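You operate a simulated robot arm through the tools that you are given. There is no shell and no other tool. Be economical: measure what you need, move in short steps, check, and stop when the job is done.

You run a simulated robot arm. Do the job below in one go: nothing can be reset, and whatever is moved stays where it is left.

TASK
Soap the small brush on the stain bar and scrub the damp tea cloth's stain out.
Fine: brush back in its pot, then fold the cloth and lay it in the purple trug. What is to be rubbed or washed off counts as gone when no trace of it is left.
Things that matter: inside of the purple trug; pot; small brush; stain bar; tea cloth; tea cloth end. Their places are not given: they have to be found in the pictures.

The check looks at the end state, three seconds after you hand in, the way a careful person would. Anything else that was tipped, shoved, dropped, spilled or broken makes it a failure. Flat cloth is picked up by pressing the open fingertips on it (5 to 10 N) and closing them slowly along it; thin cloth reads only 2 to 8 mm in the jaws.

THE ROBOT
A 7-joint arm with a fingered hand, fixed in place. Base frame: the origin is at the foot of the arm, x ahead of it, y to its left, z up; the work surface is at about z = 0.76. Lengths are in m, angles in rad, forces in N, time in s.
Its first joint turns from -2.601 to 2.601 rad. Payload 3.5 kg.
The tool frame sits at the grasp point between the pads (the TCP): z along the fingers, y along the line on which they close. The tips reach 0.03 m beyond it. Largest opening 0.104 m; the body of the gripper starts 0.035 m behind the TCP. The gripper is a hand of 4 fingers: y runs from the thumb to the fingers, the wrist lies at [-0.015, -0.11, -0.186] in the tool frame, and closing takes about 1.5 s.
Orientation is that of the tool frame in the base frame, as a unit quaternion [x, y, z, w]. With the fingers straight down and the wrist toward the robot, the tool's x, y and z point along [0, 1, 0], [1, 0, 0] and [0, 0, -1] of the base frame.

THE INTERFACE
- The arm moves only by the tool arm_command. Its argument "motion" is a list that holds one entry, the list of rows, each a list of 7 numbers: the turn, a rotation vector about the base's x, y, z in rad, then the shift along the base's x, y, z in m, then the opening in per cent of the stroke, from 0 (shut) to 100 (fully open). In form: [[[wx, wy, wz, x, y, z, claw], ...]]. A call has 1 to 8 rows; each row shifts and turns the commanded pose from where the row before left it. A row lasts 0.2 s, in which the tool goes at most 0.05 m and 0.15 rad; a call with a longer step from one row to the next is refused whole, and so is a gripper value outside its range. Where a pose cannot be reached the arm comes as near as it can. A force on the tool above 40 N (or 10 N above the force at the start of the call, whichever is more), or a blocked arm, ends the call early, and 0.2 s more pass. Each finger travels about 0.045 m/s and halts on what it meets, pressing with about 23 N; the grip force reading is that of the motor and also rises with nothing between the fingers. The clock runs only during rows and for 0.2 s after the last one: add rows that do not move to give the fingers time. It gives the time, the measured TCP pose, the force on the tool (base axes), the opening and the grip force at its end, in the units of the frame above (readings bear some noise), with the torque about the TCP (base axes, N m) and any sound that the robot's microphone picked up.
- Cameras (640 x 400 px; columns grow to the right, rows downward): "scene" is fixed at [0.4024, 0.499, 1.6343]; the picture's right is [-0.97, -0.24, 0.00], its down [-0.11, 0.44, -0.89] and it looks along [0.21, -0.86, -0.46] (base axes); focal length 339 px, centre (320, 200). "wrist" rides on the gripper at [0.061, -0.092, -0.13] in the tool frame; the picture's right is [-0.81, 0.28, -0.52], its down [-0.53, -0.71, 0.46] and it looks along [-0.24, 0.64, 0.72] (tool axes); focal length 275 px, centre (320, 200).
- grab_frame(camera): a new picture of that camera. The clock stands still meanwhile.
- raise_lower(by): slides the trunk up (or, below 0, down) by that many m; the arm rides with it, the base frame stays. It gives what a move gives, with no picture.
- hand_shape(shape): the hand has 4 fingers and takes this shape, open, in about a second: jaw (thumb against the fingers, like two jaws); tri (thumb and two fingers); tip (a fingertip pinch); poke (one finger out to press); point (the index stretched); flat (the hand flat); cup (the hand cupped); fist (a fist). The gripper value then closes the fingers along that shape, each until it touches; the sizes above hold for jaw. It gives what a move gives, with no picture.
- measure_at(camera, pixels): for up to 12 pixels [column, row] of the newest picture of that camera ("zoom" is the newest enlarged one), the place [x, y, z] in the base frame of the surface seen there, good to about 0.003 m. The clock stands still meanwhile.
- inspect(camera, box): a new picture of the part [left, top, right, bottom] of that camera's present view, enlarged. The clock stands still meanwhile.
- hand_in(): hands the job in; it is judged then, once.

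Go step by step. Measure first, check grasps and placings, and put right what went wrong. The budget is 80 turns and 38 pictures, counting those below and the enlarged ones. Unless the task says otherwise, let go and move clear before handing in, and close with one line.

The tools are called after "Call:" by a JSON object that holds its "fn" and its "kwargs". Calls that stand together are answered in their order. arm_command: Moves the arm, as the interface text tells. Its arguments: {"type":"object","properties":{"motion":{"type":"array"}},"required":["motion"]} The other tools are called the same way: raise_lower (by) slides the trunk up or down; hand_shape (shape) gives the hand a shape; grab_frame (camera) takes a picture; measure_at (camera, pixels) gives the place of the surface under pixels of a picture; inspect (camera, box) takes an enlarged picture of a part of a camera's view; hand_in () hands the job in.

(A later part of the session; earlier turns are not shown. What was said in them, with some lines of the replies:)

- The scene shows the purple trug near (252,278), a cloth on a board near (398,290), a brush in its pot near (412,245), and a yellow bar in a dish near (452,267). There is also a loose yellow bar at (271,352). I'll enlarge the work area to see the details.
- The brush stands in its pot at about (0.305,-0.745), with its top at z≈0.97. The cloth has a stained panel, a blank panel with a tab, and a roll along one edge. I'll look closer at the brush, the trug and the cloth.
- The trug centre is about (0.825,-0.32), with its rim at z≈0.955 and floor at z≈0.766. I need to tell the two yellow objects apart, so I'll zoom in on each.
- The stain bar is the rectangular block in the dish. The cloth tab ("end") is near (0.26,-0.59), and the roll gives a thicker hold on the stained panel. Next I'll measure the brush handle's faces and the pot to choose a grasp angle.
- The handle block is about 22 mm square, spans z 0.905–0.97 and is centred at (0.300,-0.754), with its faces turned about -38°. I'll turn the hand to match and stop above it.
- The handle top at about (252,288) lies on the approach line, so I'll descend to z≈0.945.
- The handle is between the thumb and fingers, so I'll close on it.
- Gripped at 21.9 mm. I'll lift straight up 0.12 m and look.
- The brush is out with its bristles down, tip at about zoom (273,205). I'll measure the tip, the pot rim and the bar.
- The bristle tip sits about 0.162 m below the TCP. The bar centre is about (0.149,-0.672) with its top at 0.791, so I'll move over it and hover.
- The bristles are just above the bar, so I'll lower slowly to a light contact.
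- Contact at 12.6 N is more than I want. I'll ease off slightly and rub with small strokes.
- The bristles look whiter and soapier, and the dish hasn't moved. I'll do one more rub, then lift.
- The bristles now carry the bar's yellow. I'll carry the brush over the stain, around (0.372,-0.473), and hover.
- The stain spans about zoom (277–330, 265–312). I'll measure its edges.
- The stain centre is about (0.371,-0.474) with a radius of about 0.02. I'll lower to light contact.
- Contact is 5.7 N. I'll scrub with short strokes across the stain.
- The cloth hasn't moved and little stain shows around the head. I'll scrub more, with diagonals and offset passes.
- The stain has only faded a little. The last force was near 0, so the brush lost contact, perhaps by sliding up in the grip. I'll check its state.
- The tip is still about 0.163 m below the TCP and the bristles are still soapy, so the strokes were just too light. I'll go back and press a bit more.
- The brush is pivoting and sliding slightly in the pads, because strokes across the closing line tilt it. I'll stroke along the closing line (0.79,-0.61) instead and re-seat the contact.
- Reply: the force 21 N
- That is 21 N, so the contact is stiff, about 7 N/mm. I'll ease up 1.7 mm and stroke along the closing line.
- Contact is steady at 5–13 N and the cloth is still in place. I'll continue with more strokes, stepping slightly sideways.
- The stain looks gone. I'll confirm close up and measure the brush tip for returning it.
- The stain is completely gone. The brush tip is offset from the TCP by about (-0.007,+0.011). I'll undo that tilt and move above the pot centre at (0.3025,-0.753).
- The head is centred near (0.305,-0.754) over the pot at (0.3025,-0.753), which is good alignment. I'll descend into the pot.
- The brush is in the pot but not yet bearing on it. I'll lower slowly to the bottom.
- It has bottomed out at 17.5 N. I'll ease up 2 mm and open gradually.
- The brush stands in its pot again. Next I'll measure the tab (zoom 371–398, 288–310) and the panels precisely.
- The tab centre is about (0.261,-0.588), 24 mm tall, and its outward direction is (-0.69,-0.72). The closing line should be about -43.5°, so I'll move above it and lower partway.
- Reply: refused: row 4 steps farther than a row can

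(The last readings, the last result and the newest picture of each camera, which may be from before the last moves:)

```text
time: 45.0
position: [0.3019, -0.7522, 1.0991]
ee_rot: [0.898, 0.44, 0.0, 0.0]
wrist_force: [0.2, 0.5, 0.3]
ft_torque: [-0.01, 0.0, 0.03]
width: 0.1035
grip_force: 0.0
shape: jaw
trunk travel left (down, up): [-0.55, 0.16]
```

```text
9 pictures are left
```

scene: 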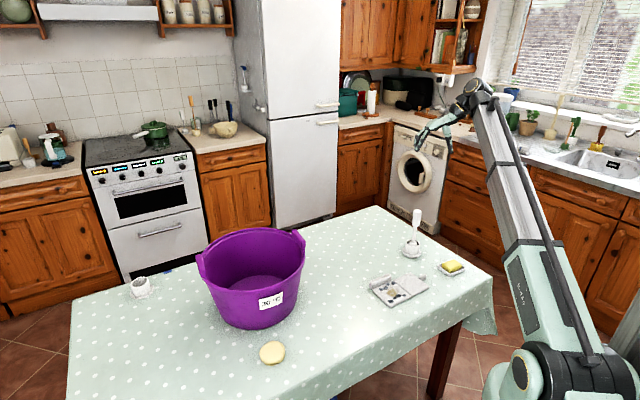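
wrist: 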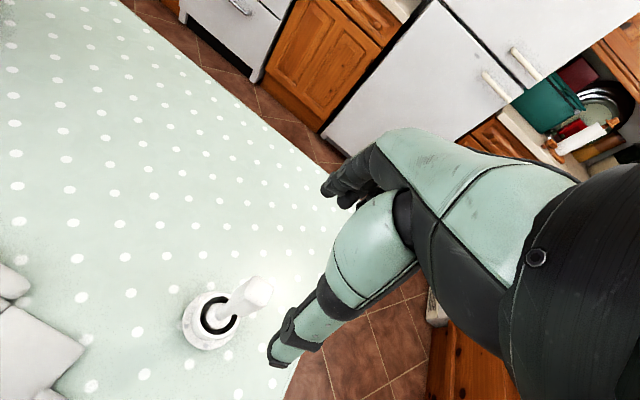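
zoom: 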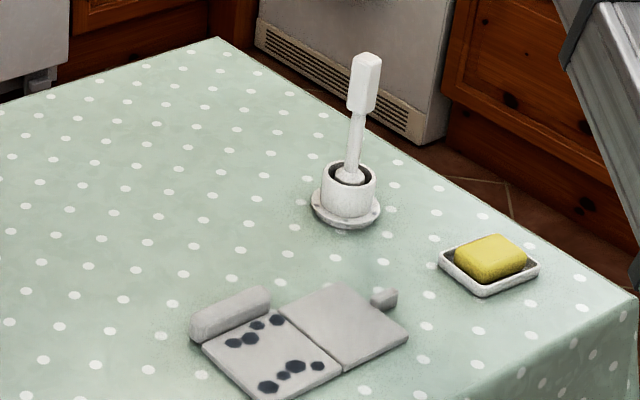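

One row was too long, so nothing moved. I'll resend with smaller steps.

Call:
{"fn": "arm_command", "kwargs": {"motion": [[[0, 0, -0.048, -0.0105, 0.04, 0, 100], [0, 0, -0.047, -0.0105, 0.04, 0, 100], [0, 0, 0, -0.0105, 0.04, -0.02, 100], [0, 0, 0, -0.0105, 0.042, -0.02, 100], [0, 0, 0, 0, 0, -0.05, 100], [0, 0, 0, 0, 0, -0.05, 100], [0, 0, 0, 0, 0, -0.05, 100], [0, 0, 0, 0, 0, -0.02, 100]]]}}

```text
time: 46.8
position: [0.2576, -0.5905, 0.888]
ee_rot: [0.918, 0.397, 0.0, 0.0]
wrist_force: [-0.1, -0.5, -0.5]
ft_torque: [0.02, 0.04, 0.0]
width: 0.1039
grip_force: 0.1
shape: jaw
trunk travel left (down, up): [-0.55, 0.16]
```

Call:
{"fn": "arm_command", "kwargs": {"motion": [[[0, 0, 0, 0.002, 0, -0.04, 100], [0, 0, 0, 0, 0, -0.03, 100], [0, 0, 0, 0, 0, -0.012, 100], [0, 0, 0, 0, 0, -0.006, 100], [0, 0, 0, 0, 0, 0, 100]]]}}

Call:
{"fn": "inspect", "kwargs": {"camera": "scene", "box": [380, 240, 450, 310]}}

```text
time: 48.0
position: [0.2609, -0.5896, 0.8002]
ee_rot: [0.917, 0.398, 0.0, -0.001]
wrist_force: [0.2, 0.3, -0.7]
ft_torque: [-0.03, 0.02, 0.0]
width: 0.1039
grip_force: 0.1
shape: jaw
trunk travel left (down, up): [-0.55, 0.16]
```

```text
5.71 times, centred on (415, 275) of scene
```

zoom: 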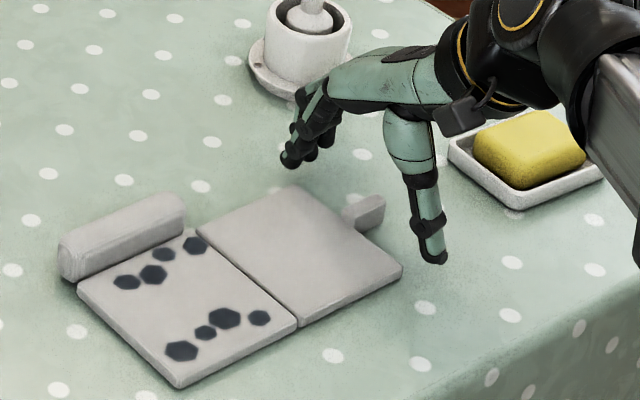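

The tab at zoom (368,210) lies midway between the thumb (438,258) and the fingers (295,160). I'll lower 4 mm more and close.

Call:
{"fn": "arm_command", "kwargs": {"motion": [[[0, 0, 0, 0, 0, -0.004, 90], [0, 0, 0, 0, 0, 0, 70], [0, 0, 0, 0, 0, 0, 50], [0, 0, 0, 0, 0, 0, 35], [0, 0, 0, 0, 0, 0, 20], [0, 0, 0, 0, 0, 0, 0], [0, 0, 0, 0, 0, 0, 0], [0, 0, 0, 0, 0, 0, 0]]]}}

Call:
{"fn": "arm_command", "kwargs": {"motion": [[[0, 0, 0, 0, 0, 0, 0], [0, 0, 0, 0, 0, 0, 0], [0, 0, 0, 0, 0, 0, 0]]]}}

```text
time: 49.8
position: [0.2611, -0.5903, 0.7974]
ee_rot: [0.918, 0.398, 0.0, 0.0]
wrist_force: [-2.0, 1.0, 0.8]
ft_torque: [-0.05, -0.03, -0.04]
width: 0.0069
grip_force: 23.0
shape: jaw
trunk travel left (down, up): [-0.55, 0.16]
```

```text
time: 50.6
position: [0.26, -0.5906, 0.7966]
ee_rot: [0.918, 0.397, 0.0, 0.0]
wrist_force: [-1.9, 0.0, 1.0]
ft_torque: [-0.03, 0.04, 0.01]
width: 0.007
grip_force: 22.8
shape: jaw
trunk travel left (down, up): [-0.55, 0.16]
```

The grip reads 7 mm, which fits the cloth range. I'll start the fold arc about the hinge (radius ≈0.106) and check at 45°.

Call:
{"fn": "arm_command", "kwargs": {"motion": [[[0, 0, 0, 0.0014, 0.0015, 0.0207, 0], [0, 0, 0, 0.0041, 0.0044, 0.0199, 0], [0, 0, 0, 0.0067, 0.0071, 0.0183, 0], [0, 0, 0, 0.0091, 0.0096, 0.0161, 0], [0, 0, 0, 0, 0, 0, 0]]]}}

Call:
{"fn": "inspect", "kwargs": {"camera": "scene", "box": [375, 230, 445, 310]}}

```text
time: 51.8
position: [0.2808, -0.5682, 0.8739]
ee_rot: [0.918, 0.396, 0.0, 0.0]
wrist_force: [-0.3, -0.4, -2.6]
ft_torque: [-0.1, 0.14, 0.02]
width: 0.007
grip_force: 22.9
shape: jaw
trunk travel left (down, up): [-0.55, 0.16]
```

```text
5.00 times, centred on (410, 270) of scene
```

zoom: 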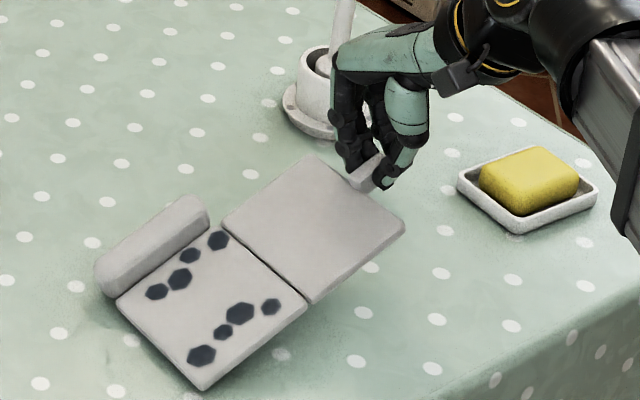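

The blank panel is hinging up well. The whole cloth has shifted about 15 mm, so I'll re-measure the hinge before continuing the arc.

Call:
{"fn": "measure_at", "kwargs": {"camera": "zoom", "pixels": [[230, 232], [300, 302], [203, 385], [124, 303], [180, 278], [362, 178], [395, 222], [160, 235], [310, 165]]}}

```text
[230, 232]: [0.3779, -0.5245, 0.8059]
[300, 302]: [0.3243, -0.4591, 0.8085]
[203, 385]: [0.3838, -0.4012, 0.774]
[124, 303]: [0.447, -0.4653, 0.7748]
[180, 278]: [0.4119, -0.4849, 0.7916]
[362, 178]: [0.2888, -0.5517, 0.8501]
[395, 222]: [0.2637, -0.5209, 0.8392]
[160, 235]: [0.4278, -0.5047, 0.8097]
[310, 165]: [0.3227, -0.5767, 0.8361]
```

The pads hold the tab's angle, so the cloth tilts as a whole (hinge at z≈0.806) instead of folding. I'll lift higher so the stained panel's weight swings the blank panel upright, then roll the hand about the hinge direction.

Call:
{"fn": "arm_command", "kwargs": {"motion": [[[0, 0, 0, 0.01, -0.004, 0.02, 0], [0, 0, 0, 0.01, -0.004, 0.022, 0], [0, 0, 0, 0.01, -0.004, 0.022, 0], [0, 0, 0, 0.01, -0.004, 0.022, 0], [0, 0, 0, 0, 0, 0.02, 0], [0, 0, 0, 0, 0, 0.02, 0], [0, 0, 0, 0, 0, 0, 0], [0, 0, 0, 0, 0, 0, 0]]]}}

Call:
{"fn": "inspect", "kwargs": {"camera": "scene", "box": [350, 200, 450, 310]}}

Call:
{"fn": "measure_at", "kwargs": {"camera": "zoom", "pixels": [[300, 200], [280, 230], [330, 260], [260, 270], [300, 300], [240, 330], [280, 350], [320, 220], [350, 200], [220, 300]]}}

```text
time: 53.6
position: [0.3235, -0.5838, 0.9984]
ee_rot: [0.918, 0.397, 0.0, 0.0]
wrist_force: [-0.2, 0.0, -3.5]
ft_torque: [-0.1, 0.13, -0.01]
width: 0.0073
grip_force: 22.4
shape: jaw
trunk travel left (down, up): [-0.55, 0.16]
```

```text
3.64 times, centred on (400, 255) of scene
```

zoom: 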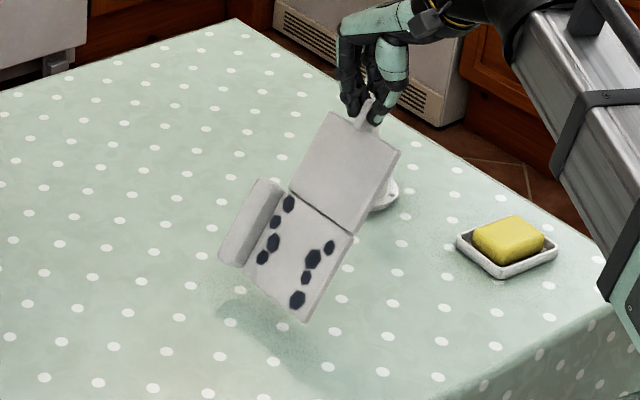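

```text
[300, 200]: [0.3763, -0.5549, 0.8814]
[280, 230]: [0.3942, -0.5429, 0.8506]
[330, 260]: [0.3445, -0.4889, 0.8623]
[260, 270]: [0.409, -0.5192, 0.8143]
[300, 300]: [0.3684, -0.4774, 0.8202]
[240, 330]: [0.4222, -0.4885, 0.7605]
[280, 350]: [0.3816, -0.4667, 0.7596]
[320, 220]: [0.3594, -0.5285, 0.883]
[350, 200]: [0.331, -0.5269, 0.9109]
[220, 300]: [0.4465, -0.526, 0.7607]
```

The cloth hangs flat from the tab, sloped about 52°, with its lower edge about 0.05 m above the table. I'll lower it while moving toward the tab side, so the stained panel lies flat and the blank one stays at 52°.

Call:
{"fn": "arm_command", "kwargs": {"motion": [[[0, 0, 0, 0.025, 0, -0.01, 0], [0, 0, 0, 0.025, 0, -0.015, 0], [0, 0, 0, 0, 0, -0.02, 0], [0, 0, 0, -0.007, -0.007, -0.015, 0], [0, 0, 0, -0.007, -0.007, -0.015, 0], [0, 0, 0, -0.007, -0.007, -0.014, 0], [0, 0, 0, -0.006, -0.007, -0.012, 0], [0, 0, 0, 0, 0, 0, 0]]]}}

Call:
{"fn": "inspect", "kwargs": {"camera": "scene", "box": [350, 200, 450, 310]}}

Call:
{"fn": "measure_at", "kwargs": {"camera": "zoom", "pixels": [[300, 200], [280, 230], [330, 260], [260, 270], [300, 300], [240, 310], [280, 330], [320, 220], [350, 200], [220, 290], [330, 240], [310, 260]]}}

```text
time: 55.4
position: [0.3458, -0.612, 0.8958]
ee_rot: [0.918, 0.397, 0.0, -0.001]
wrist_force: [0.3, 0.2, -2.3]
ft_torque: [-0.07, 0.04, 0.02]
width: 0.0065
grip_force: 22.8
shape: jaw
trunk travel left (down, up): [-0.55, 0.16]
```

```text
3.64 times, centred on (400, 255) of scene
```

zoom: 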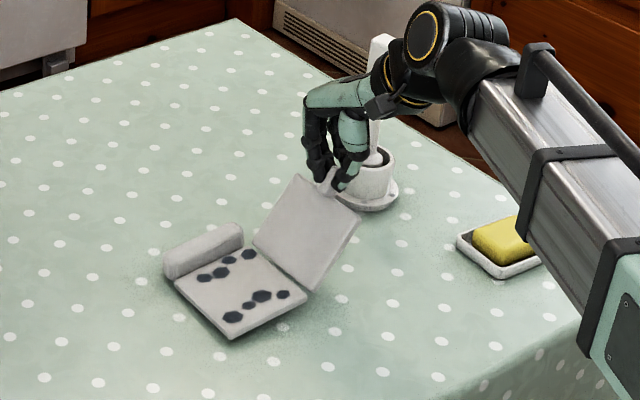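

```text
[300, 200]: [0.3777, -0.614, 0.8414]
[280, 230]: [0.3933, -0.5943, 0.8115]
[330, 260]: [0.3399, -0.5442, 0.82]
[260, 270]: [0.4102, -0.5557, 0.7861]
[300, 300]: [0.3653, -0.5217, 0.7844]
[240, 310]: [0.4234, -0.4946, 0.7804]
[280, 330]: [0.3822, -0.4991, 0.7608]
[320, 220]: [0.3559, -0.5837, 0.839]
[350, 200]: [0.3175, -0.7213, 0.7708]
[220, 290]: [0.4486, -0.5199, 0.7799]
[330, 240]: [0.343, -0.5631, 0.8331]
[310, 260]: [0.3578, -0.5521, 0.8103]
```

The stained panel is flat on the table and the blank one stands at about 50°. Next I'll rotate the hand about the hinge line while orbiting it, starting with 0.56 rad to check reach.

Call:
{"fn": "arm_command", "kwargs": {"motion": [[[-0.1008, 0.0966, 0, 0.0114, 0.0119, 0.0086, 0], [-0.1008, 0.0966, 0, 0.0122, 0.0127, 0.0063, 0], [-0.1008, 0.0966, 0, 0.0128, 0.0134, 0.0037, 0], [-0.1008, 0.0966, 0, 0.0131, 0.0137, 0.001, 0], [0, 0, 0, 0, 0, 0, 0]]]}}

```text
time: 56.6
position: [0.3951, -0.5583, 0.916]
ee_rot: [0.882, 0.381, -0.255, 0.108]
wrist_force: [-1.1, 0.1, -1.2]
ft_torque: [-0.03, -0.01, -0.02]
width: 0.0069
grip_force: 22.9
shape: jaw
trunk travel left (down, up): [-0.55, 0.16]
```

The pose was reached fully and forces are small. I'll continue to 1.12 rad in total, which brings the panel past vertical.

Call:
{"fn": "arm_command", "kwargs": {"motion": [[[-0.1008, 0.0966, 0, 0.0132, 0.0138, -0.0016, 0], [-0.1008, 0.0966, 0, 0.013, 0.0135, -0.0043, 0], [-0.1008, 0.0966, 0, 0.0126, 0.0131, -0.0069, 0], [-0.1008, 0.0966, 0, 0.0119, 0.0125, -0.009, 0], [0, 0, 0, 0, 0, 0, 0]]]}}

Call:
{"fn": "inspect", "kwargs": {"camera": "scene", "box": [335, 210, 435, 320]}}

Call:
{"fn": "measure_at", "kwargs": {"camera": "zoom", "pixels": [[300, 200], [330, 240], [360, 260], [300, 260], [260, 240], [280, 300], [320, 300], [340, 220], [310, 330], [360, 300], [230, 280], [250, 300]]}}

```text
time: 57.8
position: [0.4428, -0.5084, 0.8943]
ee_rot: [0.778, 0.336, -0.489, 0.208]
wrist_force: [-0.5, -0.3, -1.9]
ft_torque: [0.03, -0.02, -0.07]
width: 0.0068
grip_force: 23.1
shape: jaw
trunk travel left (down, up): [-0.55, 0.16]
```

```text
3.64 times, centred on (385, 265) of scene
```

zoom: 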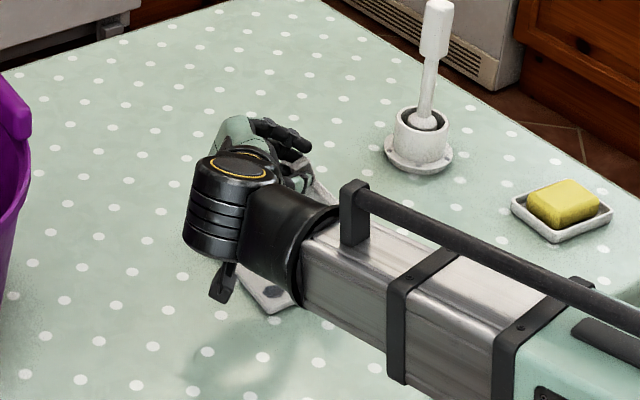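

```text
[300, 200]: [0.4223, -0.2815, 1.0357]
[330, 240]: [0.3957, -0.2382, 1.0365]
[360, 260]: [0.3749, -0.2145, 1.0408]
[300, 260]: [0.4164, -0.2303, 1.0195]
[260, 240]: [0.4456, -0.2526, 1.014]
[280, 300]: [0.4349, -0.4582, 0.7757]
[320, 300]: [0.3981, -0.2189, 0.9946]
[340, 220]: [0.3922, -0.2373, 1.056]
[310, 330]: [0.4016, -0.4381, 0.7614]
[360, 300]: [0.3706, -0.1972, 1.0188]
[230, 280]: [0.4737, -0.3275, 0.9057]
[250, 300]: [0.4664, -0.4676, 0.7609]
```

The arm hides the panel, but the geometry puts it at about 114° and forces are low. I'll rotate one more step, then open so the panel falls closed, and withdraw straight up.

Call:
{"fn": "arm_command", "kwargs": {"motion": [[[-0.1008, 0.0966, 0, 0.011, 0.0114, -0.0106, 0], [0, 0, 0, 0, 0, 0, 20], [0, 0, 0, 0, 0, 0, 40], [0, 0, 0, 0, 0, 0, 60], [0, 0, 0, 0, 0, 0, 60], [0, 0, 0, 0, 0, 0, 60]]]}}

Call:
{"fn": "arm_command", "kwargs": {"motion": [[[0, 0, 0, 0, 0, 0.02, 60], [0, 0, 0, 0, 0, 0.03, 60], [0, 0, 0, 0, 0, 0.04, 60], [0, 0, 0, 0, 0, 0.04, 60], [0, 0, 0, 0, 0, 0.04, 60], [0, 0, 0, 0, 0, 0.04, 60], [0, 0, 0, 0, 0, 0.04, 60]]]}}

Call:
{"fn": "arm_command", "kwargs": {"motion": [[[0.1008, -0.0966, 0, 0, -0.03, 0.02, 60], [0.1008, -0.0966, 0, 0, -0.03, 0, 60], [0.1008, -0.0966, 0, 0, -0.03, 0, 60], [0.1008, -0.0966, 0, 0, -0.03, 0, 60], [0.1008, -0.0966, 0, 0, -0.03, 0, 60], [0.1008, -0.0966, 0, 0, -0.02, 0, 60], [0.1008, -0.0966, 0, 0, -0.02, 0, 60], [0.1008, -0.0966, 0, 0, 0, 0, 60]]]}}

Call:
{"fn": "arm_command", "kwargs": {"motion": [[[0.1008, -0.0966, 0, 0, -0.02, 0, 100], [0, 0, 0, 0, -0.03, 0, 100], [0, 0, 0, 0, -0.03, 0, 100], [0, 0, 0, 0, 0, 0, 100], [0, 0, 0, 0, 0, 0, 100]]]}}

Call:
{"fn": "grab_frame", "kwargs": {"camera": "scene"}}

```text
time: 59.2
position: [0.4552, -0.4968, 0.8838]
ee_rot: [0.743, 0.321, -0.542, 0.228]
wrist_force: [-0.7, -0.3, -0.3]
ft_torque: [-0.02, -0.01, -0.02]
width: 0.0619
grip_force: 0.1
shape: jaw
trunk travel left (down, up): [-0.55, 0.16]
```

```text
time: 60.8
position: [0.4546, -0.4964, 1.1342]
ee_rot: [0.743, 0.321, -0.541, 0.228]
wrist_force: [-0.4, -0.1, 0.1]
ft_torque: [-0.01, 0.03, 0.01]
width: 0.0619
grip_force: 0.2
shape: jaw
trunk travel left (down, up): [-0.55, 0.16]
```

```text
time: 62.6
position: [0.4564, -0.6862, 1.1542]
ee_rot: [0.916, 0.396, -0.063, 0.026]
wrist_force: [0.5, 0.3, -0.3]
ft_torque: [-0.01, 0.02, -0.04]
width: 0.0622
grip_force: 0.0
shape: jaw
trunk travel left (down, up): [-0.55, 0.16]
```

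```text
time: 63.8
position: [0.456, -0.7649, 1.1534]
ee_rot: [0.918, 0.397, -0.001, 0.0]
wrist_force: [-0.1, -0.7, 0.3]
ft_torque: [0.0, -0.04, 0.0]
width: 0.1038
grip_force: 0.1
shape: jaw
trunk travel left (down, up): [-0.55, 0.16]
```

```text
3 pictures are left
```

scene: 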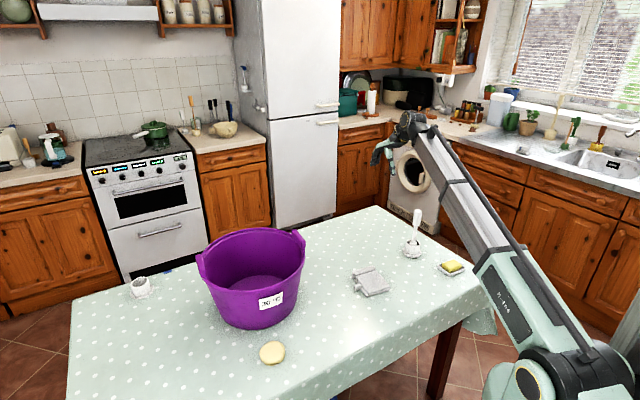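

The cloth now shows as one folded stack near scene (370,281). I'll measure it densely in this picture.

Call:
{"fn": "measure_at", "kwargs": {"camera": "scene", "pixels": [[352, 277], [354, 273], [358, 271], [364, 268], [368, 268], [372, 266], [356, 276], [360, 274], [364, 272], [368, 270], [372, 269], [350, 279]]}}

Call:
{"fn": "measure_at", "kwargs": {"camera": "scene", "pixels": [[360, 280], [366, 276], [372, 273], [378, 272], [364, 286], [370, 282], [376, 279], [382, 276], [368, 292], [374, 289], [382, 286], [389, 284]]}}

Call:
{"fn": "measure_at", "kwargs": {"camera": "scene", "pixels": [[353, 282], [356, 285], [358, 288], [360, 290], [362, 292], [366, 296], [370, 297], [378, 293], [386, 290], [356, 280], [358, 278], [362, 276]]}}

```text
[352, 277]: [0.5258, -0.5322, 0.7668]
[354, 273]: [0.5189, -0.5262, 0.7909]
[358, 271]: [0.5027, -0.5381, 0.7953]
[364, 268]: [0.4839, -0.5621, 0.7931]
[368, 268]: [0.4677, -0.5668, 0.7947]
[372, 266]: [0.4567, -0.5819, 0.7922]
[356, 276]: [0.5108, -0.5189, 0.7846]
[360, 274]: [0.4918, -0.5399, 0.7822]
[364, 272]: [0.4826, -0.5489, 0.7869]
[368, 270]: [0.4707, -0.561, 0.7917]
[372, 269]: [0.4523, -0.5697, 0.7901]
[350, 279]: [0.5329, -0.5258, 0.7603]
```

```text
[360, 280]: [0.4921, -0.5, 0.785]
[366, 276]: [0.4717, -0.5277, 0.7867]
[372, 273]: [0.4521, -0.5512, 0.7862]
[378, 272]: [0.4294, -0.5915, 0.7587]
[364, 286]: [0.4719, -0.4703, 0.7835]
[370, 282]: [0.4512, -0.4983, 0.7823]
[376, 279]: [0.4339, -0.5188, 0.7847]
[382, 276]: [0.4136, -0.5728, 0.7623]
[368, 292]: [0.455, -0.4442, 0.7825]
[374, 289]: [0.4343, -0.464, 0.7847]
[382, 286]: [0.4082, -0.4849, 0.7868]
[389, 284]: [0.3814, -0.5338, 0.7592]
```

```text
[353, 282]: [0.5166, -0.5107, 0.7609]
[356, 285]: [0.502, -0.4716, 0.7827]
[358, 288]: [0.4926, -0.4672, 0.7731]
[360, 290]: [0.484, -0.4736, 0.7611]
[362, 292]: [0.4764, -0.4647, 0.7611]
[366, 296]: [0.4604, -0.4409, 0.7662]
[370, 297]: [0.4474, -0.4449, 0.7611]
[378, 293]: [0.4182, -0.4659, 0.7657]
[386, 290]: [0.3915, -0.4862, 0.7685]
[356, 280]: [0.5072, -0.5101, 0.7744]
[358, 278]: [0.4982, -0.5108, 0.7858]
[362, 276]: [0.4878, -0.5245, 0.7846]
```

The stack top is at about 0.785, while the roll is only about 10 mm higher and sits against it, so it makes a poor handle. Gripping the folded stack across hinge edge to open edge (about 0.09 m) would keep it flat, so I'll scan those edges in the same picture.

Call:
{"fn": "measure_at", "kwargs": {"camera": "scene", "pixels": [[384, 284], [386, 284], [387, 285], [388, 286], [389, 287], [390, 287], [391, 286], [388, 284], [386, 282], [384, 280], [382, 279], [380, 277]]}}

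Call:
{"fn": "measure_at", "kwargs": {"camera": "scene", "pixels": [[364, 292], [363, 290], [362, 288], [361, 286], [360, 285], [359, 284], [358, 283], [357, 282], [356, 282], [358, 286], [355, 284], [360, 287]]}}

Call:
{"fn": "measure_at", "kwargs": {"camera": "scene", "pixels": [[354, 286], [356, 287], [352, 285], [357, 285], [365, 294], [366, 294], [367, 295], [390, 289], [388, 289], [376, 272], [374, 270], [378, 275]]}}

```text
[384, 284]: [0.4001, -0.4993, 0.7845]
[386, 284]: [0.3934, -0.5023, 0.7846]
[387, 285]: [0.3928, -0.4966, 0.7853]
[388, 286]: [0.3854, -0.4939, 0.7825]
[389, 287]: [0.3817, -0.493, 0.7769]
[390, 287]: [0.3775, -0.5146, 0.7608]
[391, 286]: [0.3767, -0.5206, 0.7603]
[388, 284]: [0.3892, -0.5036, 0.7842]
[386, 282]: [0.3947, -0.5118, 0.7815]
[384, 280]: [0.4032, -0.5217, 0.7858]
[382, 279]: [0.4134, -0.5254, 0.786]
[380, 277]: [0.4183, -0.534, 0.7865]
```

```text
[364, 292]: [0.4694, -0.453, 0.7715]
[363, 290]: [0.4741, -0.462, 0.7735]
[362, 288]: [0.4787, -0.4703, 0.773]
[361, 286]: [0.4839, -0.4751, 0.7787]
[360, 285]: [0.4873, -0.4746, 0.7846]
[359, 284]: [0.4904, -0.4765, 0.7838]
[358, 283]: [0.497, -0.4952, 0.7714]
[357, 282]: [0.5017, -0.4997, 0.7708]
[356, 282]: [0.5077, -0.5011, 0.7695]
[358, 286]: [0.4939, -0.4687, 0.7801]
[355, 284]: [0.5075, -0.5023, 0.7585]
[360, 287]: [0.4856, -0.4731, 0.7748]
```

```text
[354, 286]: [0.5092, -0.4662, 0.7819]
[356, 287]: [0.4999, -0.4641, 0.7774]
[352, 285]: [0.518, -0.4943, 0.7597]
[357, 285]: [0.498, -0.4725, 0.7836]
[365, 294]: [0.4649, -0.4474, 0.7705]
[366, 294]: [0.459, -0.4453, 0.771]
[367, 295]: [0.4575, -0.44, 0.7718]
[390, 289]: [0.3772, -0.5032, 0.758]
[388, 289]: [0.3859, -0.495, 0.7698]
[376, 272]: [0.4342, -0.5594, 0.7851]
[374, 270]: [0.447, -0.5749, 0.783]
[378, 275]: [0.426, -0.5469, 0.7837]
```

The folded stack's edges run at -51°, and its width is 0.091 m with the centre at t=0.035. The tab covers s≈0.672–0.686, leaving room for the thumb at s≈0.657, so the TCP should be (0.438,-0.4905) with the closing line at -141°. I'll turn and move above it.

Call:
{"fn": "arm_command", "kwargs": {"motion": [[[0, 0, -0.1425, -0.0022, 0.0343, 0, 100], [0, 0, -0.1425, -0.0022, 0.0343, 0, 100], [0, 0, -0.1425, -0.0022, 0.0343, 0, 100], [0, 0, -0.1425, -0.0022, 0.0343, 0, 100], [0, 0, -0.1425, -0.0022, 0.0343, 0, 100], [0, 0, -0.1425, -0.0022, 0.0343, 0, 100], [0, 0, -0.1425, -0.0022, 0.0343, 0, 100], [0, 0, -0.1425, -0.0026, 0.0343, 0, 100]]]}}

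Call:
{"fn": "arm_command", "kwargs": {"motion": [[[0, 0, -0.1425, 0, 0, -0.03, 100], [0, 0, -0.1425, 0, 0, -0.03, 100], [0, 0, -0.1425, 0, 0, -0.03, 100], [0, 0, -0.1425, 0, 0, -0.03, 100], [0, 0, 0, 0, 0, 0, 100], [0, 0, 0, 0, 0, 0, 100]]]}}

```text
time: 65.6
position: [0.4371, -0.4881, 1.154]
ee_rot: [0.987, -0.163, 0.0, 0.0]
wrist_force: [0.4, 0.6, 0.7]
ft_torque: [0.02, 0.02, 0.01]
width: 0.1039
grip_force: 0.1
shape: jaw
trunk travel left (down, up): [-0.55, 0.16]
```

```text
time: 67.0
position: [0.4363, -0.4905, 1.0352]
ee_rot: [0.902, -0.432, 0.0, 0.0]
wrist_force: [-0.3, -0.6, 0.1]
ft_torque: [-0.03, -0.01, -0.02]
width: 0.1036
grip_force: 0.0
shape: jaw
trunk travel left (down, up): [-0.55, 0.16]
```

The yaw and position are right. I'll descend slowly; if the fingertips clear the edges the TCP will reach 0.795 without force.

Call:
{"fn": "arm_command", "kwargs": {"motion": [[[0, 0, 0, 0.001, 0, -0.05, 100], [0, 0, 0, 0, 0, -0.05, 100], [0, 0, 0, 0, 0, -0.05, 100], [0, 0, 0, 0, 0, -0.05, 100], [0, 0, 0, 0, 0, -0.015, 100], [0, 0, 0, 0, 0, 0, 100]]]}}

Call:
{"fn": "arm_command", "kwargs": {"motion": [[[0, 0, 0, 0, 0, -0.006, 100], [0, 0, 0, 0, 0, -0.006, 100], [0, 0, 0, 0, 0, -0.006, 100], [0, 0, 0, 0, 0, -0.004, 100], [0, 0, 0, 0, 0, 0, 100]]]}}

```text
time: 68.4
position: [0.4382, -0.4907, 0.8202]
ee_rot: [0.902, -0.432, 0.0, -0.001]
wrist_force: [0.2, -0.4, -0.4]
ft_torque: [0.01, 0.02, 0.02]
width: 0.1037
grip_force: 0.0
shape: jaw
trunk travel left (down, up): [-0.55, 0.16]
```

```text
time: 69.6
position: [0.4382, -0.489, 0.7987]
ee_rot: [0.902, -0.432, 0.0, 0.0]
wrist_force: [-1.6, -1.0, 3.5]
ft_torque: [-0.15, 0.2, -0.02]
width: 0.1037
grip_force: 0.1
shape: jaw
trunk travel left (down, up): [-0.55, 0.16]
```

There is light contact on the finger side (3.5 N, from the torque direction). I'll back up 8 mm, shift 3 mm toward the hinge side, and re-descend.

Call:
{"fn": "arm_command", "kwargs": {"motion": [[[0, 0, 0, 0, 0, 0.008, 100], [0, 0, 0, -0.0025, -0.002, 0, 100], [0, 0, 0, 0, 0, -0.004, 100], [0, 0, 0, 0, 0, -0.004, 100], [0, 0, 0, 0, 0, -0.002, 100], [0, 0, 0, 0, 0, 0, 100]]]}}

```text
time: 71.0
position: [0.4356, -0.4931, 0.7961]
ee_rot: [0.902, -0.431, 0.0, -0.001]
wrist_force: [0.0, -0.8, 0.4]
ft_torque: [0.0, 0.01, 0.03]
width: 0.1036
grip_force: 0.1
shape: jaw
trunk travel left (down, up): [-0.55, 0.16]
```

The hand is clear on both sides at z=0.796. I'll close slowly.

Call:
{"fn": "arm_command", "kwargs": {"motion": [[[0, 0, 0, 0, 0, 0, 95], [0, 0, 0, 0, 0, 0, 90], [0, 0, 0, 0, 0, 0, 85], [0, 0, 0, 0, 0, 0, 80], [0, 0, 0, 0, 0, 0, 60], [0, 0, 0, 0, 0, 0, 40], [0, 0, 0, 0, 0, 0, 40], [0, 0, 0, 0, 0, 0, 40]]]}}

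```text
time: 72.8
position: [0.4357, -0.4919, 0.7962]
ee_rot: [0.902, -0.432, 0.0, 0.0]
wrist_force: [-1.7, -2.9, 9.1]
ft_torque: [0.22, -0.39, -0.02]
width: 0.0948
grip_force: 22.8
shape: jaw
trunk travel left (down, up): [-0.55, 0.16]
```

It is gripped at 94.8 mm. I'll lift a little and check the load.

Call:
{"fn": "arm_command", "kwargs": {"motion": [[[0, 0, 0, 0, 0, 0.004, 20], [0, 0, 0, 0, 0, 0.006, 20], [0, 0, 0, 0, 0, 0.01, 20], [0, 0, 0, 0, 0, 0.015, 20], [0, 0, 0, 0, 0, 0.015, 20], [0, 0, 0, 0, 0, 0, 20]]]}}

```text
time: 74.2
position: [0.4367, -0.4937, 0.8465]
ee_rot: [0.902, -0.432, 0.0, 0.0]
wrist_force: [0.6, -0.1, -1.1]
ft_torque: [0.03, -0.01, 0.03]
width: 0.0929
grip_force: 22.6
shape: jaw
trunk travel left (down, up): [-0.55, 0.16]
```

The load is only about 1 N at 93 mm width, less than the whole cloth (about 3 N). I need one picture to see what is held.

Call:
{"fn": "inspect", "kwargs": {"camera": "scene", "box": [320, 220, 430, 310]}}

```text
4.44 times, centred on (375, 265) of scene
```

zoom: 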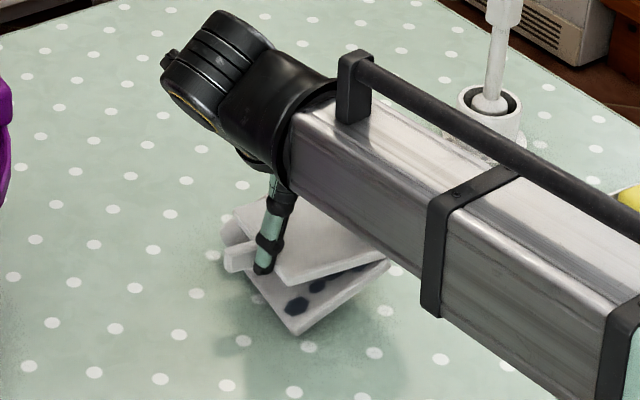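

Only the upper (blank) panel is held and the stained panel hangs open beneath it. I'll set it back down, release, and re-grip lower so the fingers hold the bottom panel with the blank one resting on top.

Call:
{"fn": "arm_command", "kwargs": {"motion": [[[0, 0, 0, 0, 0, -0.015, 20], [0, 0, 0, 0, 0, -0.015, 20], [0, 0, 0, 0, 0, -0.01, 20], [0, 0, 0, 0, 0, -0.006, 20], [0, 0, 0, 0, 0, -0.003, 20], [0, 0, 0, 0, 0, 0, 20]]]}}

```text
time: 75.6
position: [0.4355, -0.4937, 0.798]
ee_rot: [0.902, -0.432, 0.0, 0.0]
wrist_force: [-1.3, -4.2, 17.0]
ft_torque: [0.48, -0.78, -0.04]
width: 0.0929
grip_force: 23.3
shape: jaw
trunk travel left (down, up): [-0.55, 0.16]
```

It is back down with the thumb pressing on something (17 N on that side). I'll open fully and read the contact.

Call:
{"fn": "arm_command", "kwargs": {"motion": [[[0, 0, 0, 0, 0, 0.002, 60], [0, 0, 0, 0, 0, 0, 90], [0, 0, 0, 0, 0, 0, 100], [0, 0, 0, 0, 0, 0, 100], [0, 0, 0, 0, 0, 0, 100]]]}}

```text
time: 76.8
position: [0.4378, -0.4936, 0.7988]
ee_rot: [0.902, -0.433, 0.0, 0.0]
wrist_force: [0.7, -0.1, 0.5]
ft_torque: [-0.03, 0.0, -0.02]
width: 0.1037
grip_force: 0.1
shape: jaw
trunk travel left (down, up): [-0.55, 0.16]
```

It's clear when open. I'll shift 2 mm toward the thumb side and go lower.

Call:
{"fn": "arm_command", "kwargs": {"motion": [[[0, 0, 0, 0.0015, 0.0012, 0, 100], [0, 0, 0, 0, 0, -0.003, 100], [0, 0, 0, 0, 0, -0.003, 100], [0, 0, 0, 0, 0, -0.002, 100], [0, 0, 0, 0, 0, 0, 100]]]}}

```text
time: 78.0
position: [0.4366, -0.4919, 0.7902]
ee_rot: [0.902, -0.432, 0.0, 0.0]
wrist_force: [-1.2, -1.3, 3.5]
ft_torque: [-0.1, 0.16, -0.04]
width: 0.104
grip_force: 0.0
shape: jaw
trunk travel left (down, up): [-0.55, 0.16]
```

At z=0.790 there is only light contact (3.5 N) on the hinge side. I'll close slowly here.

Call:
{"fn": "arm_command", "kwargs": {"motion": [[[0, 0, 0, 0, 0, 0, 96], [0, 0, 0, 0, 0, 0, 93], [0, 0, 0, 0, 0, 0, 90], [0, 0, 0, 0, 0, 0, 85], [0, 0, 0, 0, 0, 0, 70], [0, 0, 0, 0, 0, 0, 50], [0, 0, 0, 0, 0, 0, 40], [0, 0, 0, 0, 0, 0, 40]]]}}

Call:
{"fn": "arm_command", "kwargs": {"motion": [[[0, 0, 0, 0, 0, 0.003, 40], [0, 0, 0, 0, 0, 0.005, 40], [0, 0, 0, 0, 0, 0.007, 40], [0, 0, 0, 0, 0, 0.01, 40], [0, 0, 0, 0, 0, 0.01, 40], [0, 0, 0, 0, 0, 0, 40]]]}}

```text
time: 79.8
position: [0.4366, -0.493, 0.7916]
ee_rot: [0.902, -0.432, -0.001, 0.0]
wrist_force: [-1.3, -2.5, 8.1]
ft_torque: [-0.04, -0.01, 0.0]
width: 0.0933
grip_force: 23.6
shape: jaw
trunk travel left (down, up): [-0.55, 0.16]
```

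```text
time: 81.2
position: [0.4372, -0.4932, 0.8282]
ee_rot: [0.902, -0.432, -0.001, 0.0]
wrist_force: [0.0, -1.3, -1.9]
ft_torque: [0.09, 0.05, 0.0]
width: 0.0939
grip_force: 22.4
shape: jaw
trunk travel left (down, up): [-0.55, 0.16]
```

The torque now shows the weight toward the roll side, so the bottom panel is carried. I'll lift higher to confirm the full weight.

Call:
{"fn": "arm_command", "kwargs": {"motion": [[[0, 0, 0, 0, 0, 0.015, 40], [0, 0, 0, 0, 0, 0.02, 40], [0, 0, 0, 0, 0, 0.025, 40], [0, 0, 0, 0, 0, 0.03, 40], [0, 0, 0, 0, 0, 0.03, 40], [0, 0, 0, 0, 0, 0, 40], [0, 0, 0, 0, 0, 0, 40]]]}}

```text
time: 82.8
position: [0.4392, -0.4923, 0.9454]
ee_rot: [0.902, -0.432, 0.0, 0.0]
wrist_force: [-0.4, -0.3, -3.2]
ft_torque: [0.05, 0.08, 0.0]
width: 0.0935
grip_force: 22.8
shape: jaw
trunk travel left (down, up): [-0.55, 0.16]
```

The full 3.2 N is carried with the stack held flat. I'll raise the trunk 0.16 m, which lifts the cloth clear of the rim and steepens the forearm, then travel.

Call:
{"fn": "raise_lower", "kwargs": {"by": 0.16}}

Call:
{"fn": "arm_command", "kwargs": {"motion": [[[0, 0, 0.12, 0, 0, 0.02, 40], [0, 0, 0.12, 0, 0, 0.03, 40], [0, 0, 0.12, 0.01, 0, 0.02, 40], [0, 0, 0.12, 0.02, 0.01, 0, 40], [0, 0, 0.12, 0.03, 0.01, 0, 40], [0, 0, 0.12, 0.03, 0.01, 0, 40], [0, 0, 0.12, 0.03, 0.01, 0, 40], [0, 0, 0.12, 0.03, 0.01, 0, 40]]]}}

```text
time: 84.6
position: [0.4379, -0.4917, 1.1055]
ee_rot: [0.902, -0.432, 0.0, 0.0]
wrist_force: [0.8, -0.2, -2.5]
ft_torque: [0.09, 0.07, 0.0]
width: 0.0938
grip_force: 23.0
shape: jaw
trunk travel left (down, up): [-0.71, 0.0]
```

```text
time: 86.4
position: [0.5903, -0.4391, 1.177]
ee_rot: [0.999, 0.035, -0.001, 0.001]
wrist_force: [-0.1, 0.3, -2.4]
ft_torque: [-0.01, 0.12, 0.01]
width: 0.0937
grip_force: 23.4
shape: jaw
trunk travel left (down, up): [-0.71, 0.0]
```

Call:
{"fn": "arm_command", "kwargs": {"motion": [[[0, 0, 0.12, 0.03, 0.0137, 0, 40], [0, 0, 0.12, 0.0305, 0.0137, 0, 40], [0, 0, 0.12, 0.0305, 0.0137, 0, 40], [0, 0, 0.12, 0.0305, 0.0137, 0, 40], [0, 0, 0.12, 0.0305, 0.0137, 0, 40], [0, 0, 0.12, 0.0305, 0.0137, 0, 40], [0, 0, 0, 0.0305, 0.0137, 0, 40], [0, 0, 0, 0, 0, 0, 40]]]}}

Call:
{"fn": "inspect", "kwargs": {"camera": "scene", "box": [170, 130, 350, 340]}}

```text
time: 88.2
position: [0.8022, -0.3451, 1.177]
ee_rot: [0.923, 0.384, 0.0, -0.001]
wrist_force: [0.6, 0.1, -2.9]
ft_torque: [-0.07, 0.1, -0.01]
width: 0.0935
grip_force: 23.4
shape: jaw
trunk travel left (down, up): [-0.71, 0.0]
```

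```text
1.90 times, centred on (260, 235) of scene
```

zoom: 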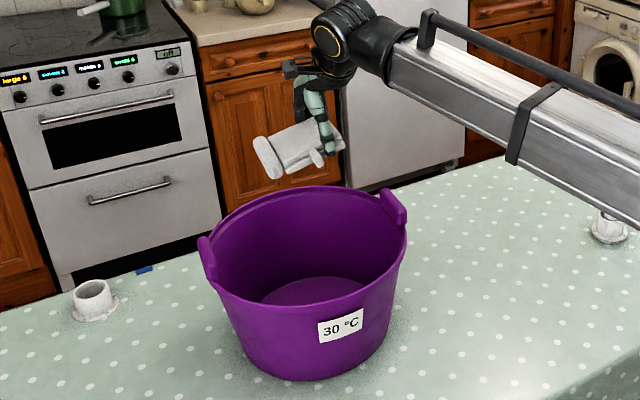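

The folded stack is held together over the trug, with the roll at zoom (268,158) and the tab at (317,157). I'll measure its position.

Call:
{"fn": "measure_at", "kwargs": {"camera": "zoom", "pixels": [[268, 158], [262, 145], [275, 175], [295, 145], [317, 157], [300, 165], [338, 140], [207, 250], [392, 205], [300, 292], [340, 285], [285, 130]]}}

```text
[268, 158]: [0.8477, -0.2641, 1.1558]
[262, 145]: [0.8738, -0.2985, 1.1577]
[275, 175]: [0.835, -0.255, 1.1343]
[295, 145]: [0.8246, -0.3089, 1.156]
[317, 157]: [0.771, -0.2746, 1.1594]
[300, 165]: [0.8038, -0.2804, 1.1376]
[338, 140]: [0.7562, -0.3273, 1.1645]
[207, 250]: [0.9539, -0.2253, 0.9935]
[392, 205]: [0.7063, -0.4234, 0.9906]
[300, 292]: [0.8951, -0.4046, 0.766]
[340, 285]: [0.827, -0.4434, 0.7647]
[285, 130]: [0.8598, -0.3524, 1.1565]
```

The stack is centred within about 1 cm of the trug axis. Before lowering I'll measure the forearm to judge its rim clearance.

Call:
{"fn": "measure_at", "kwargs": {"camera": "zoom", "pixels": [[400, 85], [440, 105], [480, 125], [520, 150], [600, 190], [345, 70], [375, 45], [360, 75], [290, 68], [410, 60], [470, 90], [630, 170]]}}

```text
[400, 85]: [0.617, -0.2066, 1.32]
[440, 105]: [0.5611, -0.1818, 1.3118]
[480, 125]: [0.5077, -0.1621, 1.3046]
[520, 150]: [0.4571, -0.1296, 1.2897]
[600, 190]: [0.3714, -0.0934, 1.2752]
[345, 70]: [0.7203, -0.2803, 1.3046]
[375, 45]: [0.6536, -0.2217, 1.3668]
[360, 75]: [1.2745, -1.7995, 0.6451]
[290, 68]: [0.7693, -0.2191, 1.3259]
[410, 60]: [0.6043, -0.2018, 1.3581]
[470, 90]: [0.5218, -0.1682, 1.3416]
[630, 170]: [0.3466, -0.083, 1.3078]
```

The wrist underside is about 0.127 m above the TCP near the rim, so TCP≈0.845 is safe and below that I must creep. I'll lower in stages.

Call:
{"fn": "arm_command", "kwargs": {"motion": [[[0, 0, 0, 0.002, 0, -0.04, 40], [0, 0, 0, 0.002, 0, -0.045, 40], [0, 0, 0, 0.002, 0, -0.045, 40], [0, 0, 0, 0.002, 0, -0.045, 40], [0, 0, 0, 0, 0, -0.045, 40], [0, 0, 0, 0, 0, -0.04, 40], [0, 0, 0, 0, 0, -0.04, 40], [0, 0, 0, 0, 0, -0.025, 40]]]}}

Call:
{"fn": "arm_command", "kwargs": {"motion": [[[0, 0, 0, 0, 0, -0.005, 40], [0, 0, 0, 0, 0, 0, 40], [0, 0, 0, 0, 0, 0, 40]]]}}

```text
time: 90.0
position: [0.8107, -0.346, 0.8531]
ee_rot: [0.923, 0.385, 0.0, 0.0]
wrist_force: [-0.7, 0.0, -3.1]
ft_torque: [-0.03, 0.07, 0.02]
width: 0.0937
grip_force: 23.0
shape: jaw
trunk travel left (down, up): [-0.71, 0.0]
```

```text
time: 90.8
position: [0.8095, -0.3448, 0.8475]
ee_rot: [0.923, 0.385, 0.0, 0.0]
wrist_force: [-0.3, 0.5, -2.1]
ft_torque: [-0.03, 0.03, -0.01]
width: 0.0936
grip_force: 23.4
shape: jaw
trunk travel left (down, up): [-0.71, 0.0]
```

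Forces are just the cloth's weight. I'll go down another 8 mm, still clear of the rim, then open gently so the stack settles the last 2–3 cm flat.

Call:
{"fn": "arm_command", "kwargs": {"motion": [[[0, 0, 0, 0, 0, -0.004, 40], [0, 0, 0, 0, 0, -0.004, 40], [0, 0, 0, 0, 0, 0, 40], [0, 0, 0, 0, 0, 0, 95], [0, 0, 0, 0, 0, 0, 100], [0, 0, 0, 0, 0, 0, 100], [0, 0, 0, 0, 0, 0, 100]]]}}

Call:
{"fn": "arm_command", "kwargs": {"motion": [[[0, 0, 0, 0, 0, 0.01, 100], [0, 0, 0, 0, 0, 0.02, 100], [0, 0, 0, 0, 0, 0.03, 100], [0, 0, 0, 0, 0, 0.04, 100], [0, 0, 0, 0, 0, 0.05, 100], [0, 0, 0, 0, 0, 0.05, 100], [0, 0, 0, 0, 0, 0.05, 100], [0, 0, 0, 0, 0, 0.05, 100]]]}}

```text
time: 92.4
position: [0.8094, -0.3449, 0.8396]
ee_rot: [0.923, 0.384, -0.001, 0.0]
wrist_force: [0.0, 0.6, 0.1]
ft_torque: [-0.01, 0.02, 0.02]
width: 0.1038
grip_force: 0.2
shape: jaw
trunk travel left (down, up): [-0.71, 0.0]
```

```text
time: 94.2
position: [0.8112, -0.3451, 1.139]
ee_rot: [0.923, 0.384, 0.001, -0.001]
wrist_force: [-0.4, -0.2, -0.7]
ft_torque: [0.0, 0.0, 0.01]
width: 0.1036
grip_force: 0.0
shape: jaw
trunk travel left (down, up): [-0.71, 0.0]
```

The cloth is released (no load) and the hand is up. I'll move it clear and use the last picture to verify.

Call:
{"fn": "arm_command", "kwargs": {"motion": [[[0, 0, 0, -0.03, -0.03, 0.02, 100], [0, 0, 0, -0.035, -0.03, 0, 100], [0, 0, 0, -0.035, -0.03, 0, 100], [0, 0, 0, -0.035, -0.03, 0, 100], [0, 0, 0, -0.035, -0.03, 0, 100], [0, 0, 0, -0.035, -0.03, 0, 100], [0, 0, 0, -0.035, -0.03, 0, 100], [0, 0, 0, -0.02, -0.02, 0, 100]]]}}

Call:
{"fn": "grab_frame", "kwargs": {"camera": "scene"}}

Call:
{"fn": "measure_at", "kwargs": {"camera": "scene", "pixels": [[200, 262], [301, 238], [250, 285], [240, 285], [260, 283], [252, 278], [270, 280], [230, 283], [245, 280], [416, 215], [412, 254], [452, 266]]}}

```text
time: 96.0
position: [0.5481, -0.5742, 1.1595]
ee_rot: [0.923, 0.384, 0.0, 0.0]
wrist_force: [-0.3, -1.1, 0.0]
ft_torque: [0.0, 0.0, 0.0]
width: 0.1037
grip_force: 0.0
shape: jaw
trunk travel left (down, up): [-0.71, 0.0]
```

```text
0 pictures are left
```

scene: 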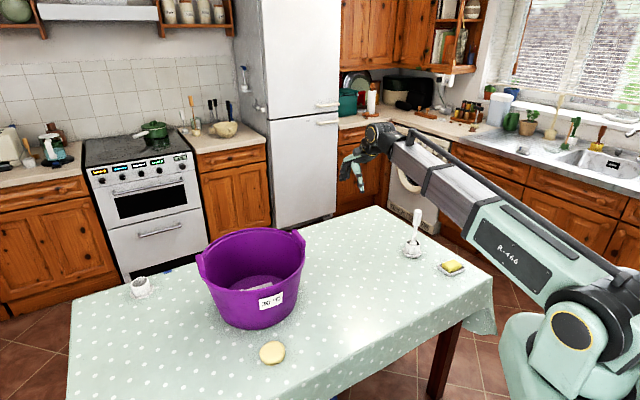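

```text
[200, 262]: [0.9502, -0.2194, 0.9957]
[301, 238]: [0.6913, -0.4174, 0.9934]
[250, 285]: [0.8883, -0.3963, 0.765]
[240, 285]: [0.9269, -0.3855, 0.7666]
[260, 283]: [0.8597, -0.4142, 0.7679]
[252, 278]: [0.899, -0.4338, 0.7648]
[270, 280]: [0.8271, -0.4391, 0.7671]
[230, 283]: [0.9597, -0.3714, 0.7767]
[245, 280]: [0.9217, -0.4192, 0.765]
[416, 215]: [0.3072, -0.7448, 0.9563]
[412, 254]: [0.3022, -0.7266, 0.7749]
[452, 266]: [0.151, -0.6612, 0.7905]
```

The trug, brush, pot and dish are all where they were, and a light stack shows in the trug near (262,288). I'll measure its height to confirm it lies flat and folded.

Call:
{"fn": "measure_at", "kwargs": {"camera": "scene", "pixels": [[240, 289], [246, 289], [252, 288], [258, 287], [264, 286], [270, 284], [276, 283], [280, 284], [262, 289], [270, 287], [276, 286], [255, 290]]}}

```text
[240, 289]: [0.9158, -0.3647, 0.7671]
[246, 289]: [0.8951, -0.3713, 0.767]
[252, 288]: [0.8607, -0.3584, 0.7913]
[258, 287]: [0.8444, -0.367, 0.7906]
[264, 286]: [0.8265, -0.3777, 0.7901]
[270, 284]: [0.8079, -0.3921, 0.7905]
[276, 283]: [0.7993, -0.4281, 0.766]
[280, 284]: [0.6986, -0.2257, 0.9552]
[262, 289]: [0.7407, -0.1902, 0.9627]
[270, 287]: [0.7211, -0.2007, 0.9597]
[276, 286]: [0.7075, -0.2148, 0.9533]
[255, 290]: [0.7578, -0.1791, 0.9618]
```

The stack top is uniformly at z≈0.7905, about 25 mm (two layers) above the trug floor, so the cloth lies flat and folded. Nothing else has moved, so I'm handing in.

Call:
{"fn": "hand_in", "kwargs": {}}

```text
The job is handed in.
```

I soaped the brush, scrubbed the tea cloth until no stain showed, put the brush back in its pot, and laid the folded cloth flat in the purple trug.
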